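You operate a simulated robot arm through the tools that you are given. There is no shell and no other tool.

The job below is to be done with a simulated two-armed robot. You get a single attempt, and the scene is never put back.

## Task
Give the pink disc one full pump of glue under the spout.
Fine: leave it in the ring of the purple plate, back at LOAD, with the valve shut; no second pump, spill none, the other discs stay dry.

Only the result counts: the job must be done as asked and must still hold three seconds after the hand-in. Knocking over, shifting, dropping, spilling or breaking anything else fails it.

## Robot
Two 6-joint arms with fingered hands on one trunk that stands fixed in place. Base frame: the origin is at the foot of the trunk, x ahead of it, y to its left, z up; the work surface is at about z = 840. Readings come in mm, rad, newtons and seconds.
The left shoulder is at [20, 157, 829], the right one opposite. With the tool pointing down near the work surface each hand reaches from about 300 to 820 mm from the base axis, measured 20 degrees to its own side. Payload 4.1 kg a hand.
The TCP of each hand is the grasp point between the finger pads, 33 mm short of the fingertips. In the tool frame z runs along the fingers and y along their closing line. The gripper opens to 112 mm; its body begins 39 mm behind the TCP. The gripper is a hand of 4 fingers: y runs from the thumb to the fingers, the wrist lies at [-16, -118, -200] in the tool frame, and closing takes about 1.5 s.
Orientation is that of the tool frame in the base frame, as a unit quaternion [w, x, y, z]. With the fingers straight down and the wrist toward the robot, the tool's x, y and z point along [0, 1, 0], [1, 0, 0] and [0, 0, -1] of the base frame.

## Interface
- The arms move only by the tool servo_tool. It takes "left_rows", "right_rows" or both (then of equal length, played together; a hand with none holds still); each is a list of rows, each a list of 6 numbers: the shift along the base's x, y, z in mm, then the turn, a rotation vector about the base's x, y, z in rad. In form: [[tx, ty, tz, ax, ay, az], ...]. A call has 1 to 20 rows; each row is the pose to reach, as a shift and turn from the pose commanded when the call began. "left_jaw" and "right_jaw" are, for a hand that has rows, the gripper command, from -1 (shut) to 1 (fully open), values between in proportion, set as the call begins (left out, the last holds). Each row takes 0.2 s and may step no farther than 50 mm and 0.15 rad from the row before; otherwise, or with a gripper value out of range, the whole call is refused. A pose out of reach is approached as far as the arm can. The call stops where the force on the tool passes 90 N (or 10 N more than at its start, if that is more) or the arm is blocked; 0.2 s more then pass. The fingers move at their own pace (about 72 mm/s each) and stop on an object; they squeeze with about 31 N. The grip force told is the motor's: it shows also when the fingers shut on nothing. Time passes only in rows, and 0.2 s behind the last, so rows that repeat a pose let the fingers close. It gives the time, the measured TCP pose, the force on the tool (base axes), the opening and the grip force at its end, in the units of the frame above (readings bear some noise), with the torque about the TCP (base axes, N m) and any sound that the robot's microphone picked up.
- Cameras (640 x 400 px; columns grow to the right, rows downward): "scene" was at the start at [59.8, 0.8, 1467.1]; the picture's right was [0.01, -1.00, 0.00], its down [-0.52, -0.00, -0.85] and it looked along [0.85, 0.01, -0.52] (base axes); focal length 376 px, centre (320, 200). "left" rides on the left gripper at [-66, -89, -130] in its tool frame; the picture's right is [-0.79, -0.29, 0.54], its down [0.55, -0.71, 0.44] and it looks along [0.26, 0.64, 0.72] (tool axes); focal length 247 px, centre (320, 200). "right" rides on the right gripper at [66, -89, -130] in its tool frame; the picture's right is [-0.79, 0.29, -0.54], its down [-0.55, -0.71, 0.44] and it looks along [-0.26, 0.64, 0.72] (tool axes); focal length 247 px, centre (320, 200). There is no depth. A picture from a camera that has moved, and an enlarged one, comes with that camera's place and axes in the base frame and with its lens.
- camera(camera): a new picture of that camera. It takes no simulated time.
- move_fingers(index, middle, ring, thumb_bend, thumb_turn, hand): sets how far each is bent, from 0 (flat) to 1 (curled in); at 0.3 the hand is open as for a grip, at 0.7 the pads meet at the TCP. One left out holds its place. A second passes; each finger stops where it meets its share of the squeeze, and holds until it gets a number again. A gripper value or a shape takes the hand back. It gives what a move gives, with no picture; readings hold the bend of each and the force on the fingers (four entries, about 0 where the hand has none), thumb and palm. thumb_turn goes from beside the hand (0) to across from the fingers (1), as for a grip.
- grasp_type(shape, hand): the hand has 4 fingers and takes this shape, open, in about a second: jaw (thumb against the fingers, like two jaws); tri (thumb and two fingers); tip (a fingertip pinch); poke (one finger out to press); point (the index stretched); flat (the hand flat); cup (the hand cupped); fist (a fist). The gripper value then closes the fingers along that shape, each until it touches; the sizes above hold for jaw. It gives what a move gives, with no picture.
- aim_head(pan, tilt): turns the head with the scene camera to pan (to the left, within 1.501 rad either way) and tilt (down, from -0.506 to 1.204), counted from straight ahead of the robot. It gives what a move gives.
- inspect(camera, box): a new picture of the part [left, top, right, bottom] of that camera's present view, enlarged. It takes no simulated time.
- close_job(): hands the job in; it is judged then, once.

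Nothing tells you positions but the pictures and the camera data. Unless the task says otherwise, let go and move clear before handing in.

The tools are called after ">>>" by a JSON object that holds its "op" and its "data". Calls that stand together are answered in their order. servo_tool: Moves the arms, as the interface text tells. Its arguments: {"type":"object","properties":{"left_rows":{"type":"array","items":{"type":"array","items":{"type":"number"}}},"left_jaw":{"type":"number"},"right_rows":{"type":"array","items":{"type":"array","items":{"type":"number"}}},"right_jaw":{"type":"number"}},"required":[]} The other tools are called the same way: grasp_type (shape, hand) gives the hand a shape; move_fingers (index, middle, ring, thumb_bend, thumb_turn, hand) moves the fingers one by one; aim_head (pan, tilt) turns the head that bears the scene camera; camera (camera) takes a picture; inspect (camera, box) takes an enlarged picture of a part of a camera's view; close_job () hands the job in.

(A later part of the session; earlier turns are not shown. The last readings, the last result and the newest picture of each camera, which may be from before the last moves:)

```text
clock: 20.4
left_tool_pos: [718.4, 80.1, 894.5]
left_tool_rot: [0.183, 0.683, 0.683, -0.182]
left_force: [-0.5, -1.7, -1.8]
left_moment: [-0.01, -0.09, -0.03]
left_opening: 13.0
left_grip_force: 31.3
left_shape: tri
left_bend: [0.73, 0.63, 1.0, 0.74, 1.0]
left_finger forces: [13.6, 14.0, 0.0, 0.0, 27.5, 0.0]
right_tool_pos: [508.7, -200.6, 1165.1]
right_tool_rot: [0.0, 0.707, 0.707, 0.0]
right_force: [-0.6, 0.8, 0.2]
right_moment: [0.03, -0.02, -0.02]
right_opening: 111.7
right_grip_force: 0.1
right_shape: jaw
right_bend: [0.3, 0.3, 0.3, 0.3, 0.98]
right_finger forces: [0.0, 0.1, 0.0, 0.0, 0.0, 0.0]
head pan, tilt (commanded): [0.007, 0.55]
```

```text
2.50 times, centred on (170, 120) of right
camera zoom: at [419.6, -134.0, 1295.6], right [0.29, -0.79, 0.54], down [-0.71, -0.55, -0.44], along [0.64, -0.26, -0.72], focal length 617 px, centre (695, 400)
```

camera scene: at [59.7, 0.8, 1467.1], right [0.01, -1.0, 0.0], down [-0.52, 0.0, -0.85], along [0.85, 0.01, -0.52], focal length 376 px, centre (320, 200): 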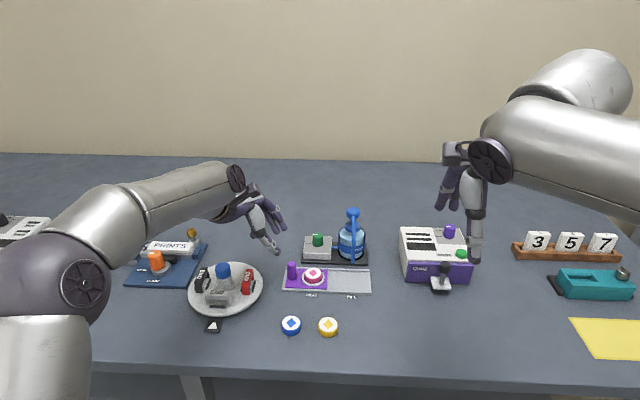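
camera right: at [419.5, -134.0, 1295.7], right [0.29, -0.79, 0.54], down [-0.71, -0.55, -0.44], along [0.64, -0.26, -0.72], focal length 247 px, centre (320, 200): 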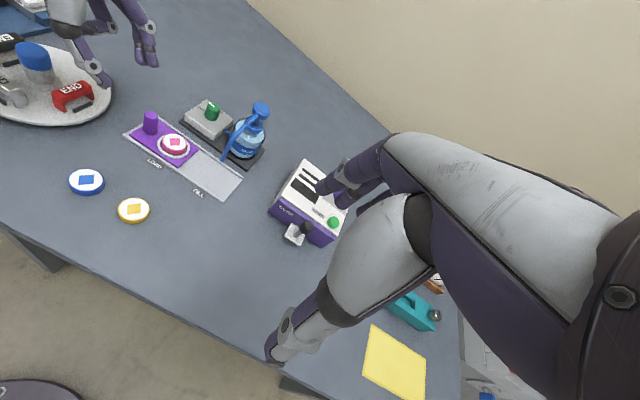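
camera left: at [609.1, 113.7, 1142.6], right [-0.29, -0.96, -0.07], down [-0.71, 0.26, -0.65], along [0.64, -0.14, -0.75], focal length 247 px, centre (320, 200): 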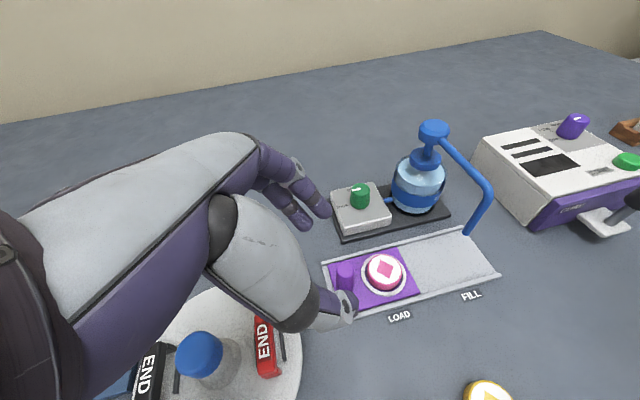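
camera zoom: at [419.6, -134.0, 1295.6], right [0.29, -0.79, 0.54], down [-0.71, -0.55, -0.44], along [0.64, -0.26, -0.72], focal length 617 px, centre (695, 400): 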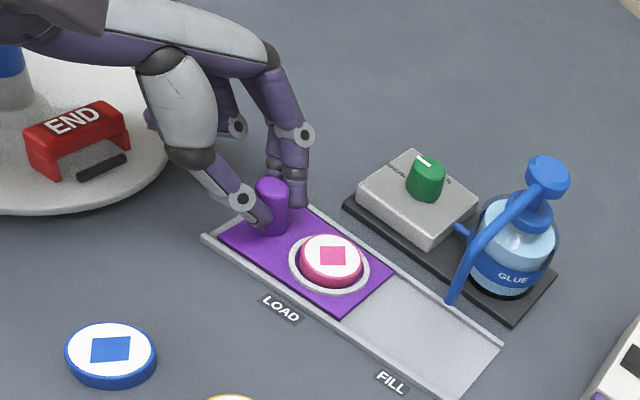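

The peg is gripped evenly. Now I'll slide the plate right toward FILL in gentle steps.

>>> {"op": "servo_tool", "data": {"left_rows": [[0, -8, 0, 0, 0, 0], [0, -18, 0, 0, 0, 0], [0, -28, 0, 0, 0, 0], [0, -38, 0, 0, 0, 0], [0, -48, 0, 0, 0, 0], [0, -58, 0, 0, 0, 0], [0, -68, 0, 0, 0, 0], [0, -75, 0, 0, 0, 0], [0, -80, 0, 0, 0, 0], [0, -80, 0, 0, 0, 0]]}}

>>> {"op": "inspect", "data": {"camera": "right", "box": [80, 40, 260, 200]}}

>>> {"op": "inspect", "data": {"camera": "scene", "box": [220, 190, 400, 310]}}

>>> {"op": "camera", "data": {"camera": "left"}}

```text
clock: 22.6
left_tool_pos: [718.6, 0.9, 894.6]
left_tool_rot: [0.183, 0.683, 0.683, -0.183]
left_force: [-16.6, 0.3, 11.8]
left_moment: [-0.1, 0.45, -0.31]
left_opening: 12.9
left_grip_force: 31.0
left_shape: tri
left_bend: [0.73, 0.65, 1.0, 0.73, 1.0]
left_finger forces: [12.3, 10.8, 0.1, 0.0, 37.9, 0.0]
right_tool_pos: [509.2, -199.6, 1166.0]
right_tool_rot: [0.0, 0.707, 0.707, 0.0]
right_force: [-0.2, -0.3, 0.2]
right_moment: [0.0, -0.02, 0.01]
right_opening: 111.9
right_grip_force: 0.1
right_shape: jaw
right_bend: [0.3, 0.3, 0.3, 0.3, 0.98]
right_finger forces: [0.0, 0.0, 0.0, 0.1, 0.1, 0.0]
head pan, tilt (commanded): [0.007, 0.55]
```

```text
2.50 times, centred on (170, 120) of right
camera zoom: at [418.8, -134.0, 1295.9], right [0.29, -0.79, 0.54], down [-0.71, -0.55, -0.44], along [0.64, -0.26, -0.72], focal length 617 px, centre (695, 400)
```

zoom: 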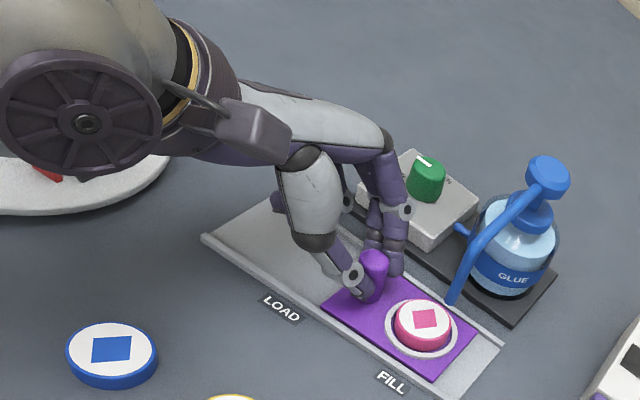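

```text
3.33 times, centred on (310, 250) of scene
camera zoom: at [58.9, 0.8, 1467.1], right [0.01, -1.0, 0.0], down [-0.52, 0.0, -0.85], along [0.85, 0.01, -0.52], focal length 1253 px, centre (353, 33)
```

zoom: 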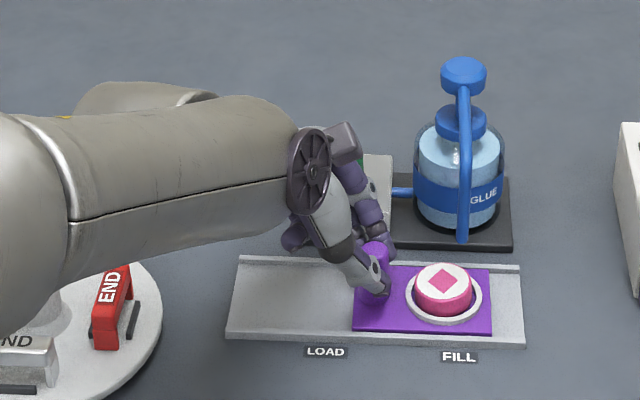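

```text
taken
camera left: at [629.1, 8.9, 1039.6], right [-0.29, -0.96, -0.07], down [-0.71, 0.26, -0.65], along [0.64, -0.14, -0.75], focal length 247 px, centre (320, 200)
```

left: 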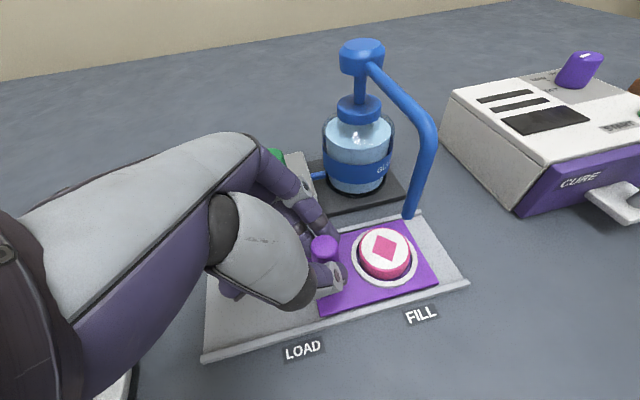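

The plate followed and is about 10 mm short of FILL. The sideways force looks like slight track misalignment, so I'll ease the hand about 1.5 mm toward the robot and move on in small steps until it reaches the stop.

>>> {"op": "servo_tool", "data": {"left_rows": [[-1.5, 0, 0.5, 0, 0, 0], [-1.5, -3, 0.5, 0, 0, 0], [-1.5, -6, 0.5, 0, 0, 0], [-1.5, -6, 0.5, 0, 0, 0]]}}

>>> {"op": "inspect", "data": {"camera": "left", "box": [300, 180, 480, 320]}}

>>> {"op": "inspect", "data": {"camera": "scene", "box": [280, 200, 380, 310]}}

>>> {"op": "inspect", "data": {"camera": "right", "box": [150, 90, 260, 200]}}

```text
clock: 23.6
left_tool_pos: [716.9, -4.6, 894.5]
left_tool_rot: [0.184, 0.683, 0.682, -0.183]
left_force: [-0.4, 0.5, 5.5]
left_moment: [0.02, 0.01, -0.12]
left_opening: 13.5
left_grip_force: 30.2
left_shape: tri
left_bend: [0.73, 0.64, 1.0, 0.74, 1.0]
left_finger forces: [15.2, 15.4, 0.0, 0.0, 30.2, 0.0]
right_tool_pos: [509.7, -200.4, 1165.3]
right_tool_rot: [0.0, 0.707, 0.707, 0.0]
right_force: [0.3, 0.9, -0.1]
right_moment: [0.01, -0.02, 0.03]
right_opening: 111.7
right_grip_force: 0.0
right_shape: jaw
right_bend: [0.3, 0.3, 0.3, 0.3, 0.98]
right_finger forces: [0.0, 0.1, 0.0, 0.1, 0.0, 0.0]
head pan, tilt (commanded): [0.007, 0.55]
```

```text
2.86 times, centred on (390, 250) of left
camera zoom: at [627.3, 3.5, 1039.7], right [-0.29, -0.96, -0.07], down [-0.71, 0.26, -0.65], along [0.64, -0.14, -0.75], focal length 706 px, centre (120, 57)
```

zoom: 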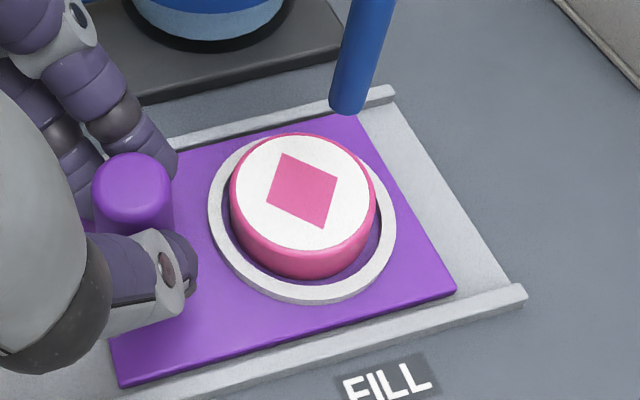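

```text
3.64 times, centred on (330, 255) of scene
camera zoom: at [59.6, 0.8, 1467.1], right [0.01, -1.0, 0.0], down [-0.52, 0.0, -0.85], along [0.85, 0.01, -0.52], focal length 1367 px, centre (284, 0)
```

zoom: 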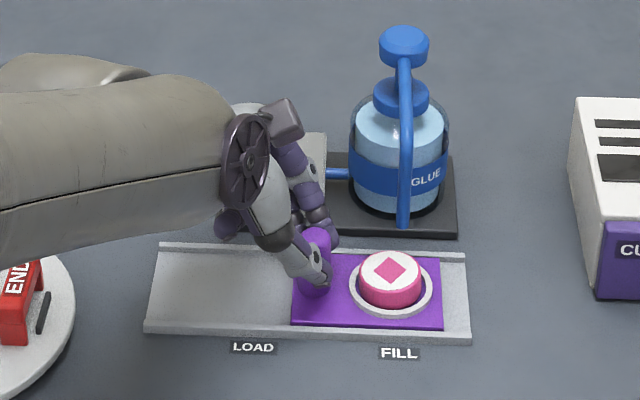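

```text
3.64 times, centred on (205, 145) of right
camera zoom: at [419.4, -133.9, 1295.7], right [0.29, -0.79, 0.54], down [-0.71, -0.55, -0.44], along [0.64, -0.26, -0.72], focal length 898 px, centre (738, 400)
```

zoom: 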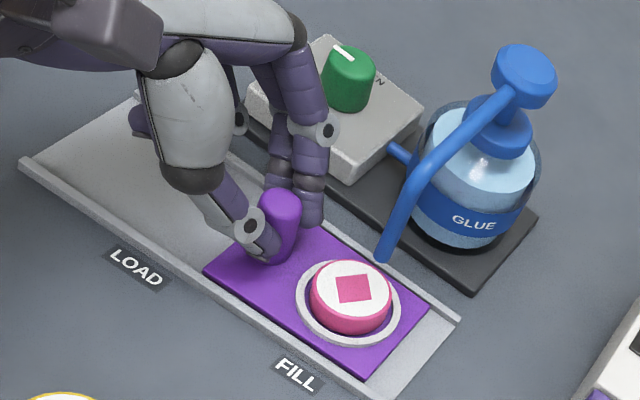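

No stop felt yet; the disc is about 5 mm short of the spout line. I'll continue in small steps.

>>> {"op": "servo_tool", "data": {"left_rows": [[0, -2, 0.3, 0, 0, 0], [0, -4, 0.3, 0, 0, 0], [0, -4, 0.3, 0, 0, 0]]}}

>>> {"op": "inspect", "data": {"camera": "left", "box": [300, 180, 480, 320]}}

>>> {"op": "inspect", "data": {"camera": "right", "box": [150, 90, 260, 200]}}

```text
clock: 24.4
left_tool_pos: [716.5, -9.9, 895.6]
left_tool_rot: [0.182, 0.683, 0.683, -0.183]
left_force: [-4.6, -0.7, 4.0]
left_moment: [-0.06, 0.14, -0.13]
left_opening: 13.5
left_grip_force: 30.7
left_shape: tri
left_bend: [0.73, 0.64, 1.0, 0.74, 1.0]
left_finger forces: [14.4, 13.7, 0.0, 0.0, 31.4, 0.0]
right_tool_pos: [510.1, -199.2, 1165.4]
right_tool_rot: [0.0, 0.707, 0.707, 0.0]
right_force: [0.2, -0.6, -0.1]
right_moment: [-0.01, 0.02, -0.03]
right_opening: 111.8
right_grip_force: 0.0
right_shape: jaw
right_bend: [0.3, 0.3, 0.3, 0.3, 0.98]
right_finger forces: [0.0, 0.1, 0.0, 0.1, 0.1, 0.0]
head pan, tilt (commanded): [0.007, 0.55]
```

```text
2.86 times, centred on (390, 250) of left
camera zoom: at [627.6, -1.1, 1040.0], right [-0.29, -0.96, -0.07], down [-0.71, 0.26, -0.65], along [0.64, -0.14, -0.75], focal length 706 px, centre (120, 57)
```

zoom: 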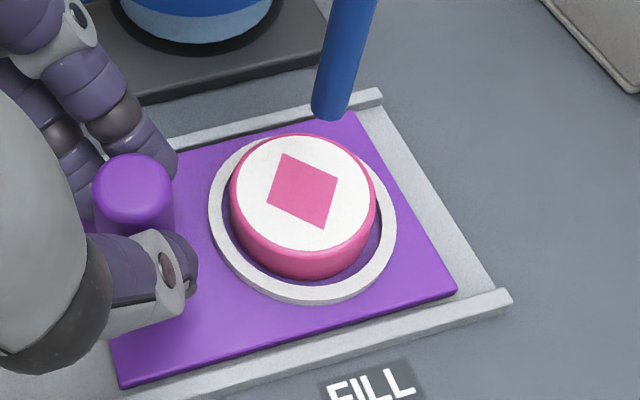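

```text
3.64 times, centred on (205, 145) of right
camera zoom: at [419.3, -134.0, 1295.7], right [0.29, -0.79, 0.54], down [-0.71, -0.55, -0.44], along [0.64, -0.26, -0.72], focal length 898 px, centre (738, 400)
```

zoom: 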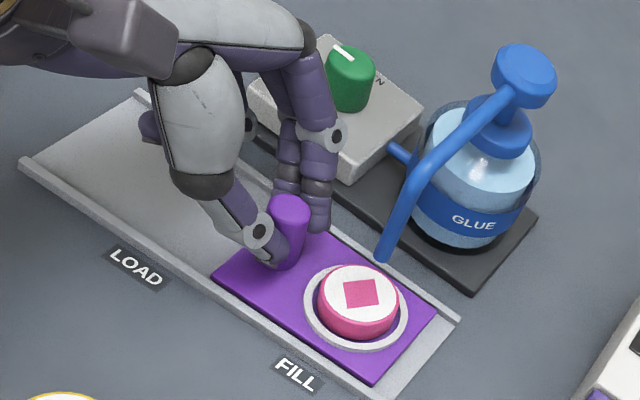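

The disc is almost centred under the spout (about 3 mm short). I'll nudge a bit more and watch for a stop.

>>> {"op": "servo_tool", "data": {"left_rows": [[-0.3, -1, 0, 0, 0, 0], [-0.3, -2, 0, 0, 0, 0], [-0.3, -3, 0, 0, 0, 0], [-0.3, -3, 0, 0, 0, 0]]}}

>>> {"op": "inspect", "data": {"camera": "left", "box": [300, 180, 480, 320]}}

>>> {"op": "inspect", "data": {"camera": "right", "box": [150, 90, 260, 200]}}

>>> {"op": "inspect", "data": {"camera": "scene", "box": [280, 200, 380, 310]}}

```text
clock: 25.4
left_tool_pos: [715.1, -10.5, 894.6]
left_tool_rot: [0.183, 0.683, 0.684, -0.182]
left_force: [-2.2, 10.3, -0.4]
left_moment: [0.28, 0.04, 0.0]
left_opening: 13.4
left_grip_force: 30.4
left_shape: tri
left_bend: [0.73, 0.64, 1.0, 0.74, 1.0]
left_finger forces: [12.2, 18.4, 0.1, 0.2, 30.1, 0.0]
right_tool_pos: [508.8, -200.2, 1166.2]
right_tool_rot: [0.0, 0.707, 0.707, -0.001]
right_force: [0.0, -0.4, 0.0]
right_moment: [0.03, 0.02, -0.01]
right_opening: 111.7
right_grip_force: 0.0
right_shape: jaw
right_bend: [0.3, 0.3, 0.3, 0.3, 0.98]
right_finger forces: [0.0, 0.1, 0.0, 0.0, 0.0, 0.1]
head pan, tilt (commanded): [0.007, 0.55]
```

```text
2.86 times, centred on (390, 250) of left
camera zoom: at [627.2, -2.6, 1040.3], right [-0.29, -0.96, -0.07], down [-0.71, 0.26, -0.65], along [0.64, -0.14, -0.75], focal length 706 px, centre (120, 57)
```

zoom: 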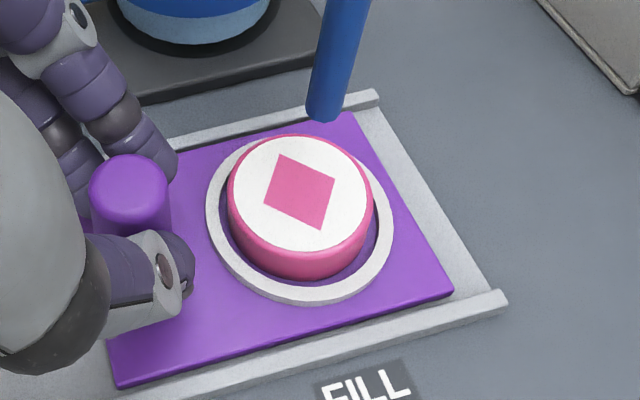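

```text
3.64 times, centred on (205, 145) of right
camera zoom: at [419.6, -133.5, 1295.7], right [0.29, -0.79, 0.54], down [-0.71, -0.55, -0.44], along [0.64, -0.26, -0.72], focal length 898 px, centre (738, 400)
```

zoom: 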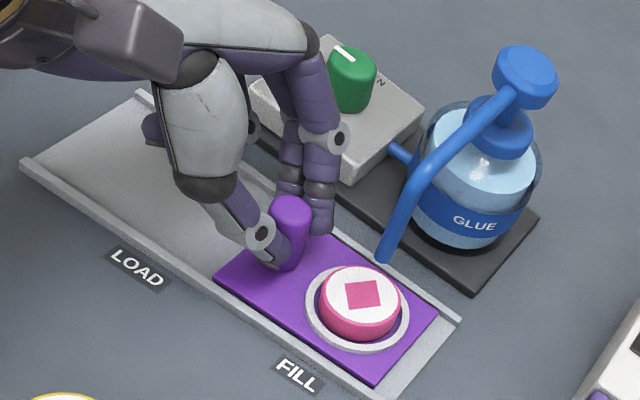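

```text
3.64 times, centred on (330, 255) of scene
camera zoom: at [59.7, 1.2, 1467.1], right [0.01, -1.0, 0.0], down [-0.52, 0.0, -0.85], along [0.85, 0.01, -0.52], focal length 1367 px, centre (284, 0)
```

zoom: 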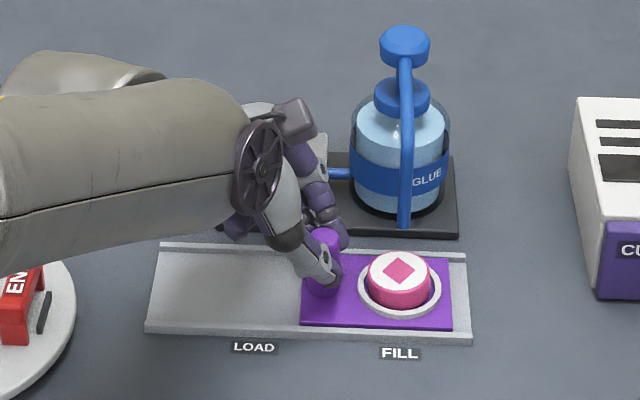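

The stop is reached (about 10 N resistance) and the disc sits under the spout. I'll open the fingers slightly, lift straight off the peg and check that the plate stayed.

>>> {"op": "servo_tool", "data": {"left_rows": [[0, 0, 0, 0, 0, 0], [0, 0, 0, 0, 0, 0], [0, 0, 0, 0, 0, 0], [0, 0, 0, 0, 0, 0]], "left_jaw": -0.4}}

>>> {"op": "inspect", "data": {"camera": "left", "box": [240, 150, 460, 320]}}

```text
clock: 26.4
left_tool_pos: [714.5, -12.2, 895.3]
left_tool_rot: [0.182, 0.683, 0.683, -0.183]
left_force: [-0.4, 0.8, -0.6]
left_moment: [0.02, 0.0, 0.03]
left_opening: 33.4
left_grip_force: 0.1
left_shape: tri
left_bend: [0.76, 0.53, 0.99, 0.74, 1.0]
left_finger forces: [0.1, 0.0, 0.1, 0.0, 0.0, 0.0]
right_tool_pos: [508.9, -200.9, 1164.8]
right_tool_rot: [0.0, 0.707, 0.707, 0.0]
right_force: [1.0, -0.4, -0.3]
right_moment: [0.0, 0.01, 0.0]
right_opening: 111.6
right_grip_force: 0.0
right_shape: jaw
right_bend: [0.3, 0.3, 0.3, 0.3, 0.98]
right_finger forces: [0.0, 0.0, 0.1, 0.1, 0.0, 0.1]
head pan, tilt (commanded): [0.007, 0.55]
```

```text
2.35 times, centred on (350, 235) of left
camera zoom: at [627.0, -4.0, 1040.6], right [-0.29, -0.96, -0.07], down [-0.71, 0.26, -0.65], along [0.64, -0.14, -0.75], focal length 581 px, centre (249, 118)
```

zoom: 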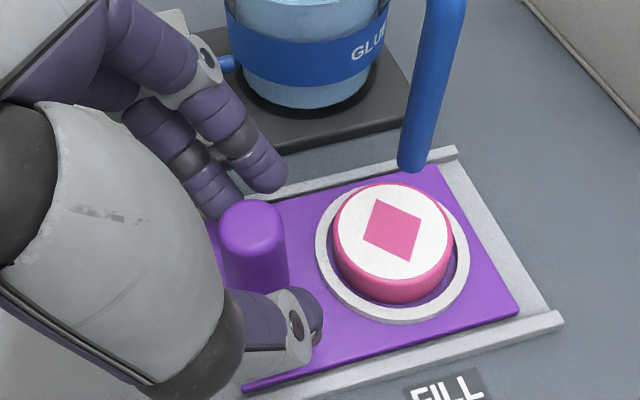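

Released cleanly and the plate stayed put. Now I'll lift off the peg and step left, clear of the spout.

>>> {"op": "servo_tool", "data": {"left_rows": [[0, 0, 20, 0, 0, 0], [0, 0, 45, 0, 0, 0], [0, 15, 70, -0.09, 0, 0], [0, 40, 85, -0.1745, 0, 0], [0, 40, 85, -0.1745, 0, 0]]}}

>>> {"op": "grasp_type", "data": {"shape": "tip", "hand": "left"}}

>>> {"op": "camera", "data": {"camera": "scene"}}

>>> {"op": "inspect", "data": {"camera": "right", "box": [80, 40, 280, 210]}}

>>> {"op": "camera", "data": {"camera": "left"}}

```text
clock: 27.6
left_tool_pos: [713.8, 26.8, 978.0]
left_tool_rot: [0.242, 0.665, 0.664, -0.242]
left_force: [-0.2, -0.1, -0.3]
left_moment: [-0.01, -0.01, -0.02]
left_opening: 33.4
left_grip_force: 0.0
left_shape: tri
left_bend: [0.76, 0.53, 0.99, 0.74, 1.0]
left_finger forces: [0.0, 0.0, 0.1, 0.0, 0.0, 0.0]
right_tool_pos: [509.7, -200.6, 1166.2]
right_tool_rot: [0.0, 0.707, 0.707, 0.0]
right_force: [0.7, 0.4, -1.0]
right_moment: [-0.01, 0.01, 0.0]
right_opening: 111.7
right_grip_force: 0.1
right_shape: jaw
right_bend: [0.3, 0.3, 0.3, 0.3, 0.98]
right_finger forces: [0.1, 0.0, 0.1, 0.1, 0.1, 0.0]
head pan, tilt (commanded): [0.007, 0.55]
```

```text
clock: 28.5
left_tool_pos: [714.1, 28.0, 979.1]
left_tool_rot: [0.242, 0.665, 0.664, -0.242]
left_force: [-0.1, -0.5, -0.2]
left_moment: [0.02, -0.01, 0.0]
left_opening: 111.5
left_grip_force: 0.0
left_shape: tip
left_bend: [0.31, 0.97, 0.99, 0.3, 0.98]
left_finger forces: [0.0, 0.0, 0.0, 0.0, 0.0, 0.0]
right_tool_pos: [509.1, -200.3, 1165.3]
right_tool_rot: [0.0, 0.707, 0.707, 0.0]
right_force: [0.4, 0.0, -0.4]
right_moment: [-0.02, -0.01, 0.01]
right_opening: 111.8
right_grip_force: 0.0
right_shape: jaw
right_bend: [0.3, 0.3, 0.3, 0.3, 0.98]
right_finger forces: [0.0, 0.0, 0.1, 0.0, 0.0, 0.1]
head pan, tilt (commanded): [0.007, 0.55]
```

```text
taken
camera scene: at [59.8, 0.8, 1467.1], right [0.01, -1.0, 0.0], down [-0.52, 0.0, -0.85], along [0.85, 0.01, -0.52], focal length 376 px, centre (320, 200)
```

scene: 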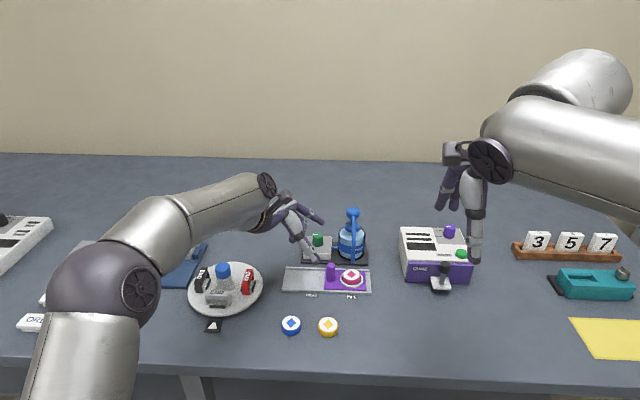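

```text
2.35 times, centred on (180, 125) of right
camera zoom: at [419.6, -134.0, 1295.6], right [0.29, -0.79, 0.54], down [-0.71, -0.55, -0.44], along [0.64, -0.26, -0.72], focal length 581 px, centre (649, 376)
```

zoom: 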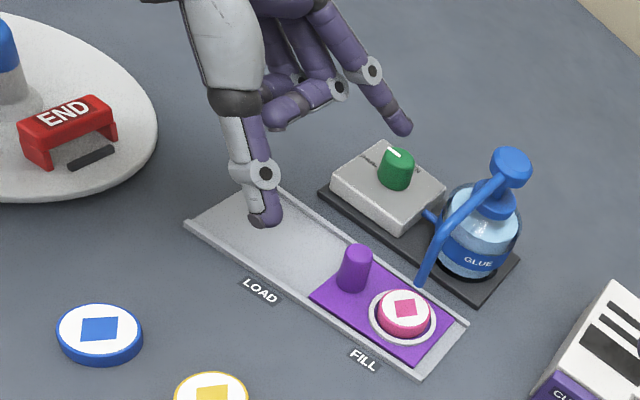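

```text
taken
camera left: at [625.1, 60.8, 1120.3], right [-0.29, -0.95, 0.1], down [-0.71, 0.14, -0.69], along [0.64, -0.27, -0.72], focal length 247 px, centre (320, 200)
```

left: 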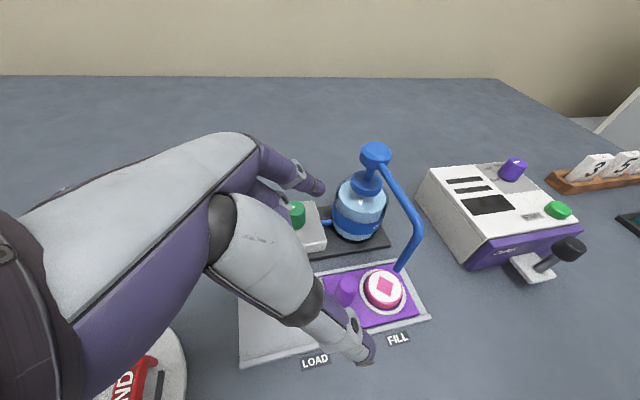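

The plate is resting at FILL with the hand clear. Now I'll yaw the left hand for the valve approach, with a fingertip pinch and a 60 mm opening, stopping short of the knob along the tool axis.

>>> {"op": "servo_tool", "data": {"left_rows": [[6, 2, -3, 0, 0, 0.135], [12, 4, -6, 0, 0, 0.27], [18, 5, -9, 0, 0, 0.405], [24, 7, -12, 0, 0, 0.54], [30, 9, -15, 0, 0, 0.675], [36, 10, -18, 0, 0, 0.81], [42, 12, -21, 0, 0, 0.945], [46, 13, -24, 0, 0, 1.082], [46, 13, -24, 0, 0, 1.082]], "left_jaw": 0.07}}

>>> {"op": "camera", "data": {"camera": "scene"}}

>>> {"op": "inspect", "data": {"camera": "right", "box": [80, 40, 280, 210]}}

>>> {"op": "camera", "data": {"camera": "left"}}

```text
clock: 30.5
left_tool_pos: [762.5, 40.8, 956.2]
left_tool_rot: [0.332, 0.227, 0.912, -0.083]
left_force: [1.2, 0.1, -0.5]
left_moment: [-0.02, -0.01, -0.03]
left_opening: 60.0
left_grip_force: 0.0
left_shape: tip
left_bend: [0.75, 0.97, 0.99, 0.68, 1.0]
left_finger forces: [0.1, 0.1, 0.1, 0.0, 0.1, 0.0]
left hand out of reach, approached as far as the arm can: row 2, 3
right_tool_pos: [510.7, -201.3, 1165.1]
right_tool_rot: [0.0, 0.707, 0.707, 0.0]
right_force: [-0.7, 0.9, -0.2]
right_moment: [0.0, -0.01, 0.0]
right_opening: 111.6
right_grip_force: 0.0
right_shape: jaw
right_bend: [0.3, 0.3, 0.3, 0.3, 0.98]
right_finger forces: [0.0, 0.0, 0.1, 0.0, 0.0, 0.0]
head pan, tilt (commanded): [0.007, 0.55]
```

```text
taken
camera scene: at [59.7, 0.9, 1467.1], right [0.01, -1.0, 0.0], down [-0.52, 0.0, -0.85], along [0.85, 0.01, -0.52], focal length 376 px, centre (320, 200)
```

scene: 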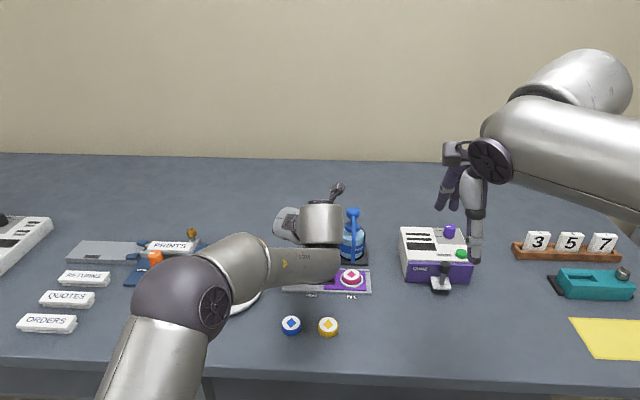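

```text
2.35 times, centred on (180, 125) of right
camera zoom: at [419.5, -133.9, 1295.6], right [0.29, -0.79, 0.54], down [-0.71, -0.55, -0.44], along [0.64, -0.26, -0.72], focal length 581 px, centre (649, 376)
```

zoom: 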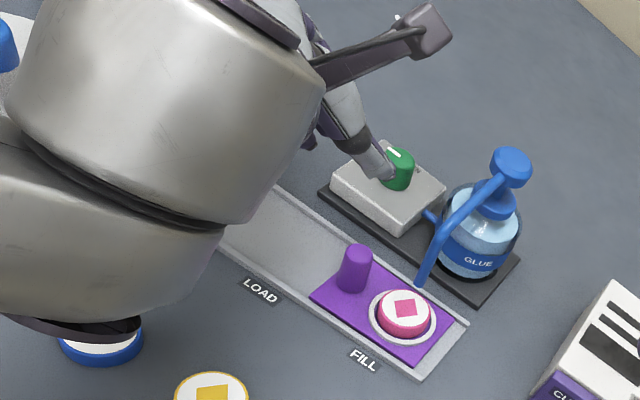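

```text
taken
camera left: at [692.1, -22.6, 1097.5], right [0.71, -0.7, 0.1], down [-0.46, -0.56, -0.69], along [0.54, 0.44, -0.72], focal length 247 px, centre (320, 200)
```

left: 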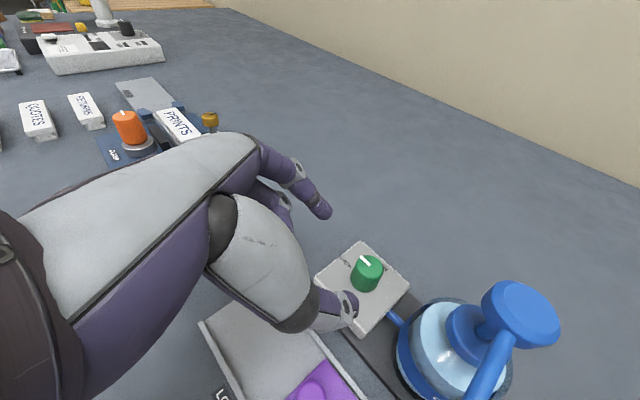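

>>> {"op": "inspect", "data": {"camera": "left", "box": [270, 170, 430, 350]}}

>>> {"op": "inspect", "data": {"camera": "scene", "box": [260, 170, 400, 310]}}

```text
2.22 times, centred on (350, 260) of left
camera zoom: at [692.1, -22.6, 1097.5], right [0.71, -0.7, 0.1], down [-0.46, -0.56, -0.69], along [0.54, 0.44, -0.72], focal length 549 px, centre (253, 67)
```

zoom: 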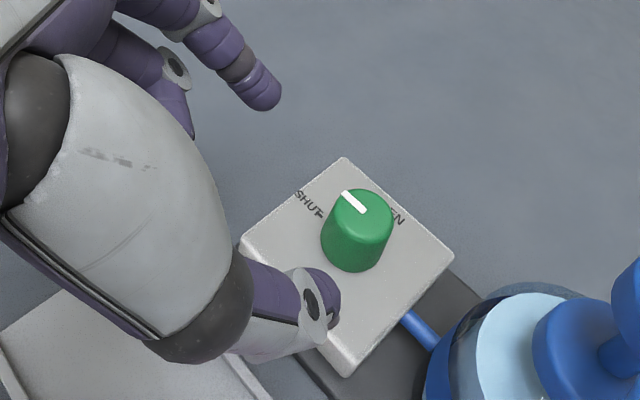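

```text
2.86 times, centred on (330, 240) of scene
camera zoom: at [59.7, 0.9, 1467.1], right [0.01, -1.0, 0.0], down [-0.52, 0.0, -0.85], along [0.85, 0.01, -0.52], focal length 1074 px, centre (291, 86)
```

zoom: 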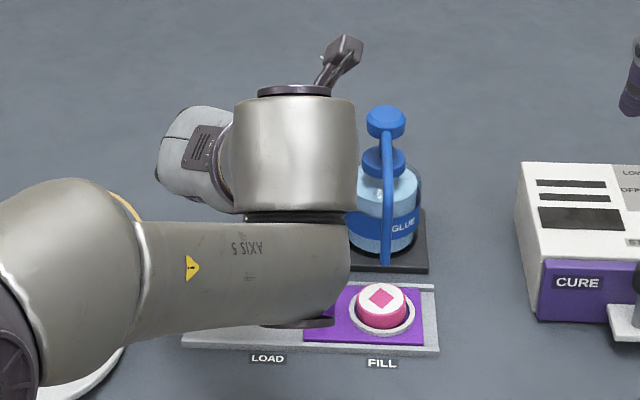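

Using three views, the knob refines to (817, 11) with its top at 898 and the box top at about 872. I'll add 5° of tilt and approach along the tool axis, stopping about 8 mm short to verify.

>>> {"op": "servo_tool", "data": {"left_rows": [[-5, 2, -12, -0.0409, -0.0771, 0], [4, -3, -22, -0.0409, -0.0771, 0], [13, -8, -32, -0.0409, -0.0771, 0], [20, -11.5, -41, -0.0409, -0.0771, 0], [27, -15, -49, -0.0409, -0.0771, 0], [27, -15, -49, -0.0409, -0.0771, 0]]}}

>>> {"op": "inspect", "data": {"camera": "left", "box": [270, 170, 430, 350]}}

>>> {"op": "inspect", "data": {"camera": "right", "box": [140, 60, 280, 170]}}

```text
clock: 31.9
left_tool_pos: [789.1, 27.5, 905.8]
left_tool_rot: [0.371, 0.224, 0.896, -0.093]
left_force: [0.2, 1.0, 0.3]
left_moment: [0.01, -0.01, -0.04]
left_opening: 60.3
left_grip_force: 0.0
left_shape: tip
left_bend: [0.75, 0.97, 0.99, 0.68, 1.0]
left_finger forces: [0.0, 0.0, 0.0, 0.0, 0.0, 0.0]
right_tool_pos: [510.1, -199.7, 1165.1]
right_tool_rot: [0.0, 0.708, 0.707, 0.001]
right_force: [-0.8, 0.5, -0.2]
right_moment: [0.01, 0.0, -0.03]
right_opening: 111.5
right_grip_force: 0.1
right_shape: jaw
right_bend: [0.3, 0.3, 0.3, 0.3, 0.98]
right_finger forces: [0.0, 0.0, 0.0, 0.0, 0.0, 0.1]
head pan, tilt (commanded): [0.007, 0.55]
```

```text
2.22 times, centred on (350, 260) of left
camera zoom: at [706.9, -29.7, 1044.3], right [0.7, -0.69, 0.18], down [-0.41, -0.59, -0.7], along [0.59, 0.41, -0.69], focal length 549 px, centre (253, 67)
```

zoom: 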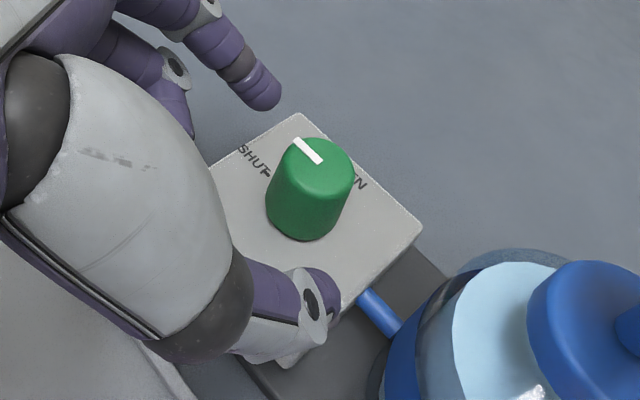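

```text
3.64 times, centred on (210, 115) of right
camera zoom: at [419.5, -134.0, 1295.6], right [0.29, -0.79, 0.54], down [-0.71, -0.55, -0.44], along [0.64, -0.26, -0.72], focal length 898 px, centre (720, 509)
```

zoom: 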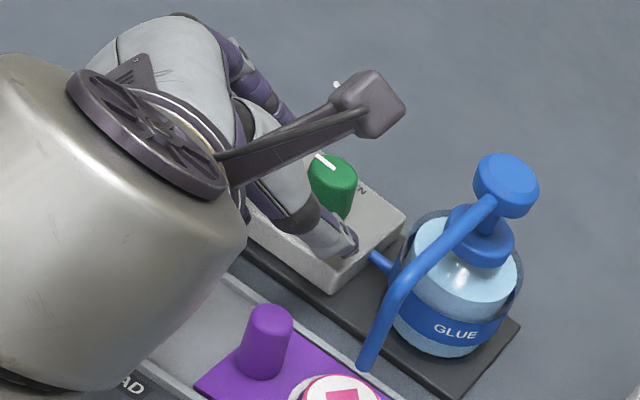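

The knob is confirmed at (817, 11). I'll do the last few mm of approach, then pinch the knob.

>>> {"op": "servo_tool", "data": {"left_rows": [[3, -2.4, -2, 0, 0, 0], [5.6, -4.7, -4, 0, 0, 0], [5.6, -4.7, -4, 0, 0, 0]]}}

>>> {"op": "servo_tool", "data": {"left_rows": [[0, 0, 0, 0, 0, 0], [0, 0, 0, 0, 0, 0], [0, 0, 0, 0, 0, 0], [0, 0, 0, 0, 0, 0], [0, 0, 0, 0, 0, 0]], "left_jaw": -1}}

>>> {"op": "inspect", "data": {"camera": "left", "box": [270, 170, 430, 350]}}

>>> {"op": "inspect", "data": {"camera": "right", "box": [140, 60, 280, 170]}}

```text
clock: 32.7
left_tool_pos: [794.4, 22.4, 902.1]
left_tool_rot: [0.372, 0.223, 0.896, -0.093]
left_force: [-0.9, 0.0, 0.7]
left_moment: [-0.04, -0.02, -0.02]
left_opening: 60.3
left_grip_force: 0.0
left_shape: tip
left_bend: [0.75, 0.97, 0.99, 0.68, 1.0]
left_finger forces: [0.0, 0.1, 0.1, 0.0, 0.0, 0.1]
right_tool_pos: [509.1, -201.0, 1166.2]
right_tool_rot: [0.0, 0.707, 0.708, 0.0]
right_force: [0.3, 0.9, 0.8]
right_moment: [0.0, 0.0, -0.01]
right_opening: 111.9
right_grip_force: 0.0
right_shape: jaw
right_bend: [0.3, 0.3, 0.3, 0.3, 0.98]
right_finger forces: [0.0, 0.0, 0.0, 0.0, 0.1, 0.2]
head pan, tilt (commanded): [0.007, 0.55]
```

```text
clock: 33.9
left_tool_pos: [794.9, 22.8, 903.0]
left_tool_rot: [0.371, 0.224, 0.896, -0.094]
left_force: [0.4, -0.5, 1.5]
left_moment: [-0.18, 0.09, 0.01]
left_opening: 19.9
left_grip_force: 31.3
left_shape: tip
left_bend: [0.74, 1.0, 1.0, 0.75, 1.0]
left_finger forces: [25.8, 0.0, 0.0, 0.0, 26.8, 0.0]
right_tool_pos: [509.8, -199.7, 1165.5]
right_tool_rot: [0.0, 0.707, 0.707, 0.0]
right_force: [-0.4, -0.2, -0.1]
right_moment: [0.02, 0.03, 0.03]
right_opening: 111.7
right_grip_force: 0.1
right_shape: jaw
right_bend: [0.3, 0.3, 0.3, 0.3, 0.98]
right_finger forces: [0.1, 0.0, 0.1, 0.1, 0.1, 0.0]
head pan, tilt (commanded): [0.007, 0.55]
```

```text
2.22 times, centred on (350, 260) of left
camera zoom: at [712.9, -34.6, 1040.6], right [0.7, -0.69, 0.18], down [-0.41, -0.59, -0.7], along [0.59, 0.41, -0.69], focal length 549 px, centre (253, 67)
```

zoom: 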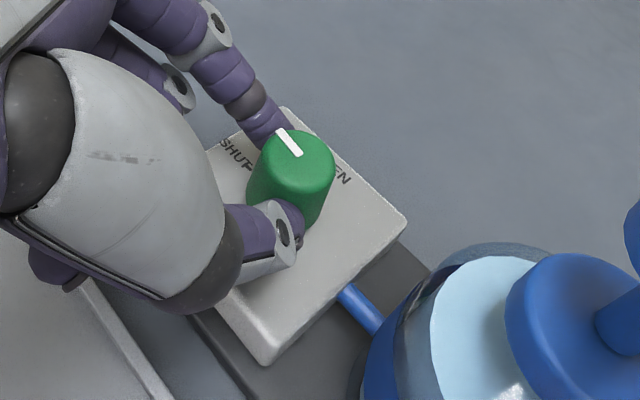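

```text
3.64 times, centred on (210, 115) of right
camera zoom: at [419.5, -134.0, 1295.6], right [0.29, -0.79, 0.54], down [-0.71, -0.55, -0.44], along [0.64, -0.26, -0.72], focal length 898 px, centre (720, 509)
```

zoom: 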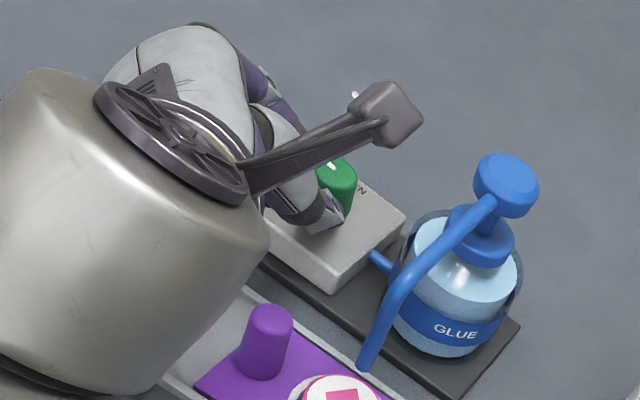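

The knob is pinched evenly. Now I'll turn it clockwise by about 45° around its own axis.

>>> {"op": "servo_tool", "data": {"left_rows": [[1.46, 2.4, 0, 0, 0, -0.112], [3.17, 4.62, 0, 0, 0, -0.224], [5.13, 6.63, 0, 0, 0, -0.336], [7.29, 8.41, 0, 0, 0, -0.448], [9.64, 9.94, 0, 0, 0, -0.56], [12.15, 11.19, 0, 0, 0, -0.672], [14.78, 12.16, 0, 0, 0, -0.784], [14.78, 12.16, 0, 0, 0, -0.784]]}}

>>> {"op": "inspect", "data": {"camera": "left", "box": [270, 150, 430, 330]}}

>>> {"op": "inspect", "data": {"camera": "right", "box": [140, 60, 280, 170]}}

>>> {"op": "inspect", "data": {"camera": "scene", "box": [260, 190, 400, 310]}}

```text
clock: 35.7
left_tool_pos: [810.0, 34.6, 903.7]
left_tool_rot: [0.311, 0.549, 0.741, -0.227]
left_force: [0.1, 7.4, 6.7]
left_moment: [-0.03, 0.28, 0.07]
left_opening: 19.9
left_grip_force: 30.9
left_shape: tip
left_bend: [0.74, 1.0, 1.0, 0.76, 1.0]
left_finger forces: [30.6, 0.0, 0.0, 0.0, 31.2, 0.0]
left hand out of reach, approached as far as the arm can: row 7
right_tool_pos: [509.0, -200.2, 1165.2]
right_tool_rot: [0.0, 0.707, 0.707, 0.0]
right_force: [0.3, 0.1, -1.2]
right_moment: [0.01, -0.02, 0.0]
right_opening: 111.8
right_grip_force: 0.1
right_shape: jaw
right_bend: [0.3, 0.3, 0.3, 0.3, 0.98]
right_finger forces: [0.1, 0.0, 0.1, 0.0, 0.0, 0.0]
head pan, tilt (commanded): [0.007, 0.55]
```

```text
2.22 times, centred on (350, 240) of left
camera zoom: at [710.9, 51.9, 1041.4], right [0.0, -0.98, 0.18], down [-0.7, -0.13, -0.7], along [0.72, -0.13, -0.69], focal length 549 px, centre (253, 111)
```

zoom: 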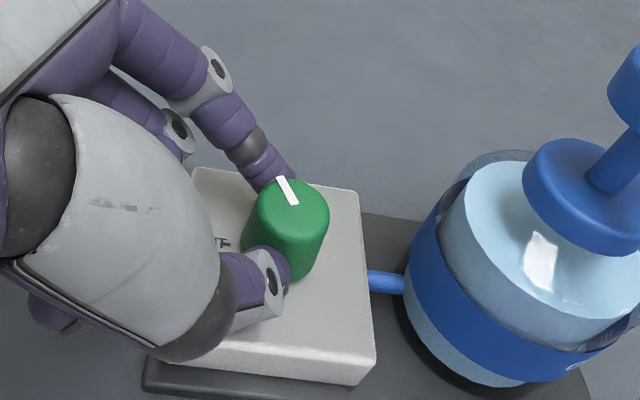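

```text
3.64 times, centred on (210, 115) of right
camera zoom: at [419.4, -134.0, 1295.7], right [0.29, -0.79, 0.54], down [-0.71, -0.55, -0.44], along [0.64, -0.26, -0.72], focal length 898 px, centre (720, 509)
```

zoom: 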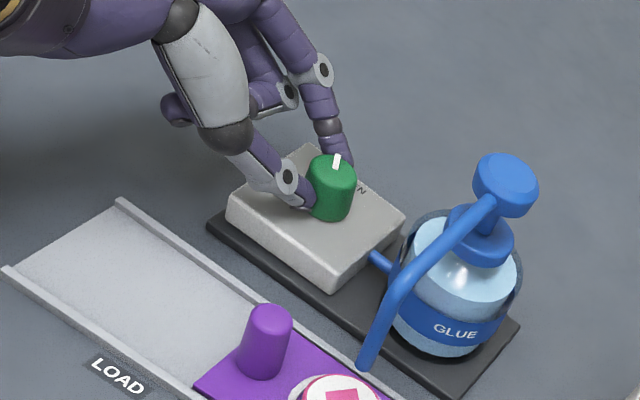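

```text
3.33 times, centred on (330, 250) of scene
camera zoom: at [59.6, 1.0, 1467.1], right [0.01, -1.0, 0.0], down [-0.52, 0.0, -0.85], along [0.85, 0.01, -0.52], focal length 1253 px, centre (287, 33)
```

zoom: 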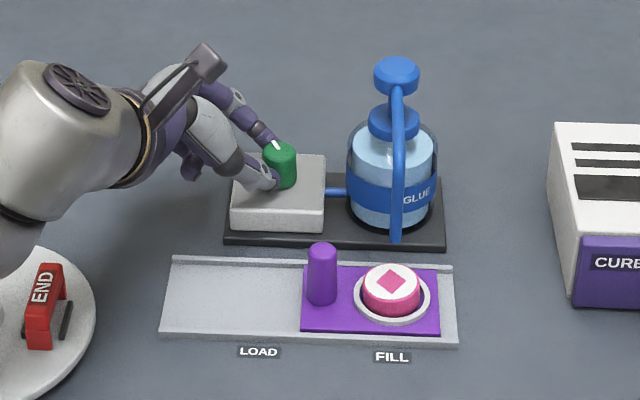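

The knob turned about 65° (pointer now about 24° short of OPEN). I'll open the fingers, swing back around the knob and regrip for the rest.

>>> {"op": "servo_tool", "data": {"left_rows": [[0, 0, 0, 0, 0, 0], [0, 0, 0, 0, 0, 0], [0, 0, 0, 0, 0, 0], [0, 0, 0, 0, 0, 0], [0, 0, 0, 0, 0, 0]], "left_jaw": 0.07}}

>>> {"op": "inspect", "data": {"camera": "left", "box": [270, 150, 430, 330]}}

>>> {"op": "inspect", "data": {"camera": "right", "box": [140, 60, 280, 170]}}

```text
clock: 36.9
left_tool_pos: [808.7, 32.8, 901.7]
left_tool_rot: [0.309, 0.549, 0.742, -0.227]
left_force: [-0.8, 0.4, 0.2]
left_moment: [-0.01, 0.03, -0.03]
left_opening: 59.7
left_grip_force: 0.0
left_shape: tip
left_bend: [0.76, 0.97, 0.99, 0.69, 1.0]
left_finger forces: [0.0, 0.0, 0.0, 0.0, 0.0, 0.0]
right_tool_pos: [510.3, -200.9, 1165.5]
right_tool_rot: [0.0, 0.707, 0.707, 0.0]
right_force: [-1.1, 0.0, 0.4]
right_moment: [0.01, -0.02, 0.0]
right_opening: 111.4
right_grip_force: 0.0
right_shape: jaw
right_bend: [0.3, 0.3, 0.3, 0.3, 0.98]
right_finger forces: [0.0, 0.0, 0.0, 0.0, 0.1, 0.0]
head pan, tilt (commanded): [0.007, 0.55]
```

```text
2.22 times, centred on (350, 240) of left
camera zoom: at [710.6, 51.5, 1039.4], right [0.0, -0.98, 0.18], down [-0.7, -0.13, -0.7], along [0.71, -0.13, -0.69], focal length 549 px, centre (253, 111)
```

zoom: 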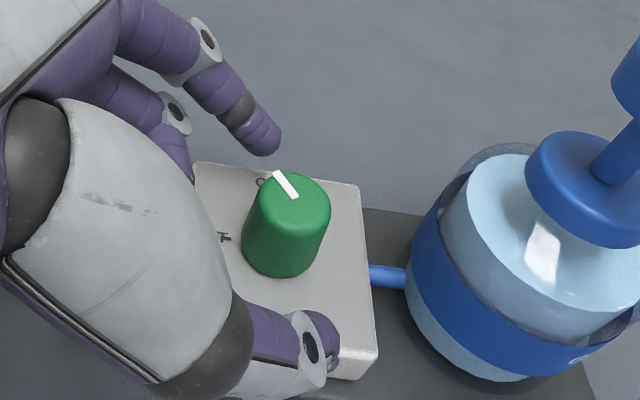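

```text
3.64 times, centred on (210, 115) of right
camera zoom: at [419.6, -134.0, 1295.6], right [0.29, -0.79, 0.54], down [-0.71, -0.55, -0.44], along [0.64, -0.26, -0.72], focal length 898 px, centre (720, 509)
```

zoom: 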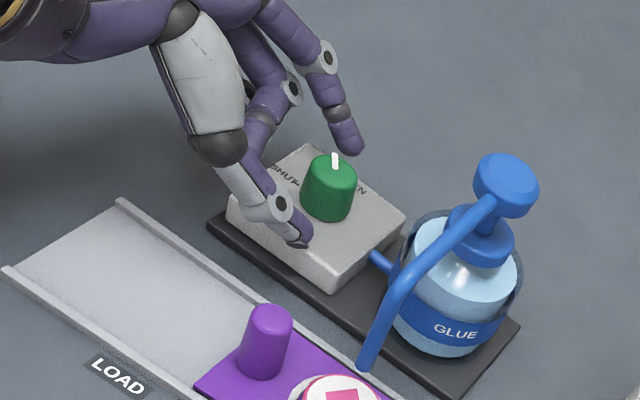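

>>> {"op": "servo_tool", "data": {"left_rows": [[-2.9, -1.2, 0, 0, 0, 0.13], [-5.6, -2.8, 0, 0, 0, 0.26], [-8.1, -4.7, 0, 0, 0, 0.39], [-10.3, -6.9, 0, 0, 0, 0.52], [-12.2, -9.4, 0, 0, 0, 0.65], [-12.2, -9.4, 0, 0, 0, 0.65]]}}

>>> {"op": "servo_tool", "data": {"left_rows": [[0, 0, 0, 0, 0, 0], [0, 0, 0, 0, 0, 0], [0, 0, 0, 0, 0, 0], [0, 0, 0, 0, 0, 0], [0, 0, 0, 0, 0, 0]], "left_jaw": -1}}

>>> {"op": "inspect", "data": {"camera": "left", "box": [270, 150, 430, 330]}}

```text
clock: 38.3
left_tool_pos: [798.2, 24.2, 901.5]
left_tool_rot: [0.365, 0.282, 0.879, -0.117]
left_force: [1.5, -0.3, 0.0]
left_moment: [0.05, 0.02, 0.0]
left_opening: 59.6
left_grip_force: 0.0
left_shape: tip
left_bend: [0.76, 0.97, 0.99, 0.69, 1.0]
left_finger forces: [0.1, 0.0, 0.0, 0.0, 0.1, 0.0]
right_tool_pos: [509.7, -201.0, 1165.5]
right_tool_rot: [0.0, 0.707, 0.707, 0.0]
right_force: [-1.1, 0.0, -0.4]
right_moment: [-0.02, 0.01, -0.03]
right_opening: 111.7
right_grip_force: 0.1
right_shape: jaw
right_bend: [0.3, 0.3, 0.3, 0.3, 0.98]
right_finger forces: [0.0, 0.0, 0.1, 0.0, 0.1, 0.1]
head pan, tilt (commanded): [0.007, 0.55]
```

```text
clock: 39.5
left_tool_pos: [798.5, 25.2, 903.0]
left_tool_rot: [0.364, 0.283, 0.88, -0.118]
left_force: [0.5, 0.1, 2.3]
left_moment: [-0.16, 0.12, 0.0]
left_opening: 20.5
left_grip_force: 31.1
left_shape: tip
left_bend: [0.74, 1.0, 1.0, 0.75, 1.0]
left_finger forces: [27.1, 0.0, 0.0, 0.0, 26.9, 0.0]
right_tool_pos: [509.8, -200.0, 1166.0]
right_tool_rot: [0.0, 0.708, 0.707, 0.0]
right_force: [-0.1, -0.2, 0.5]
right_moment: [0.03, 0.02, 0.01]
right_opening: 111.8
right_grip_force: 0.1
right_shape: jaw
right_bend: [0.3, 0.3, 0.3, 0.3, 0.98]
right_finger forces: [0.0, 0.0, 0.1, 0.0, 0.1, 0.0]
head pan, tilt (commanded): [0.007, 0.55]
```

```text
2.22 times, centred on (350, 240) of left
camera zoom: at [708.8, -21.8, 1040.2], right [0.6, -0.78, 0.18], down [-0.48, -0.53, -0.7], along [0.64, 0.33, -0.69], focal length 549 px, centre (253, 111)
```

zoom: 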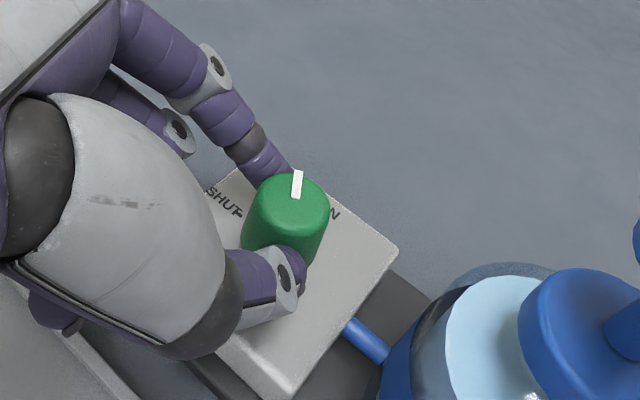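

>>> {"op": "servo_tool", "data": {"left_rows": [[1.83, 2.11, 0, 0, 0, -0.12], [3.91, 3.99, 0, 0, 0, -0.24], [6.19, 5.61, 0, 0, 0, -0.36], [8.22, 6.73, 0, 0, 0, -0.46], [9.93, 7.49, 0, 0, 0, -0.54], [9.93, 7.49, 0, 0, 0, -0.54]]}}

>>> {"op": "inspect", "data": {"camera": "left", "box": [270, 150, 430, 330]}}

>>> {"op": "inspect", "data": {"camera": "right", "box": [140, 60, 280, 170]}}

```text
clock: 40.9
left_tool_pos: [807.0, 32.4, 902.7]
left_tool_rot: [0.32, 0.507, 0.772, -0.21]
left_force: [-9.7, 5.4, 2.6]
left_moment: [-0.02, 0.37, 0.05]
left_opening: 20.5
left_grip_force: 31.1
left_shape: tip
left_bend: [0.74, 1.0, 1.0, 0.75, 1.0]
left_finger forces: [27.4, 0.0, 0.1, 0.1, 33.7, 0.1]
right_tool_pos: [509.4, -201.0, 1165.4]
right_tool_rot: [0.0, 0.708, 0.707, 0.0]
right_force: [-0.3, 0.0, 0.5]
right_moment: [0.02, 0.05, -0.04]
right_opening: 111.7
right_grip_force: 0.0
right_shape: jaw
right_bend: [0.3, 0.3, 0.3, 0.3, 0.98]
right_finger forces: [0.1, 0.0, 0.1, 0.0, 0.0, 0.0]
head pan, tilt (commanded): [0.007, 0.55]
```

```text
2.22 times, centred on (350, 240) of left
camera zoom: at [707.9, 38.7, 1040.5], right [0.11, -0.98, 0.18], down [-0.68, -0.21, -0.7], along [0.72, -0.05, -0.69], focal length 549 px, centre (253, 111)
```

zoom: 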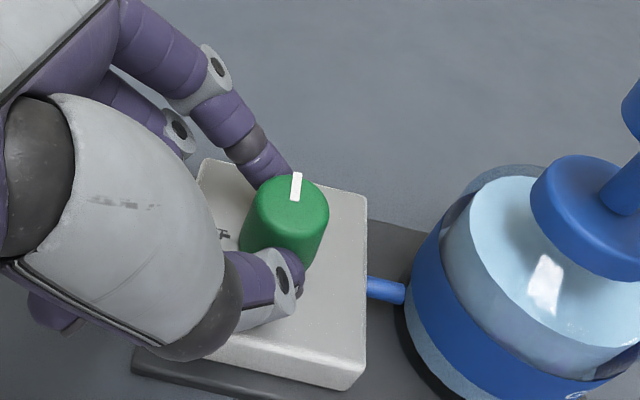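

```text
3.64 times, centred on (210, 115) of right
camera zoom: at [419.3, -133.7, 1295.8], right [0.29, -0.79, 0.54], down [-0.71, -0.55, -0.44], along [0.64, -0.26, -0.72], focal length 898 px, centre (720, 509)
```

zoom: 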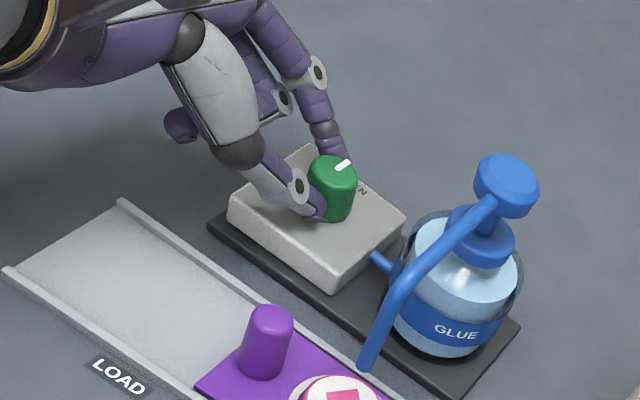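

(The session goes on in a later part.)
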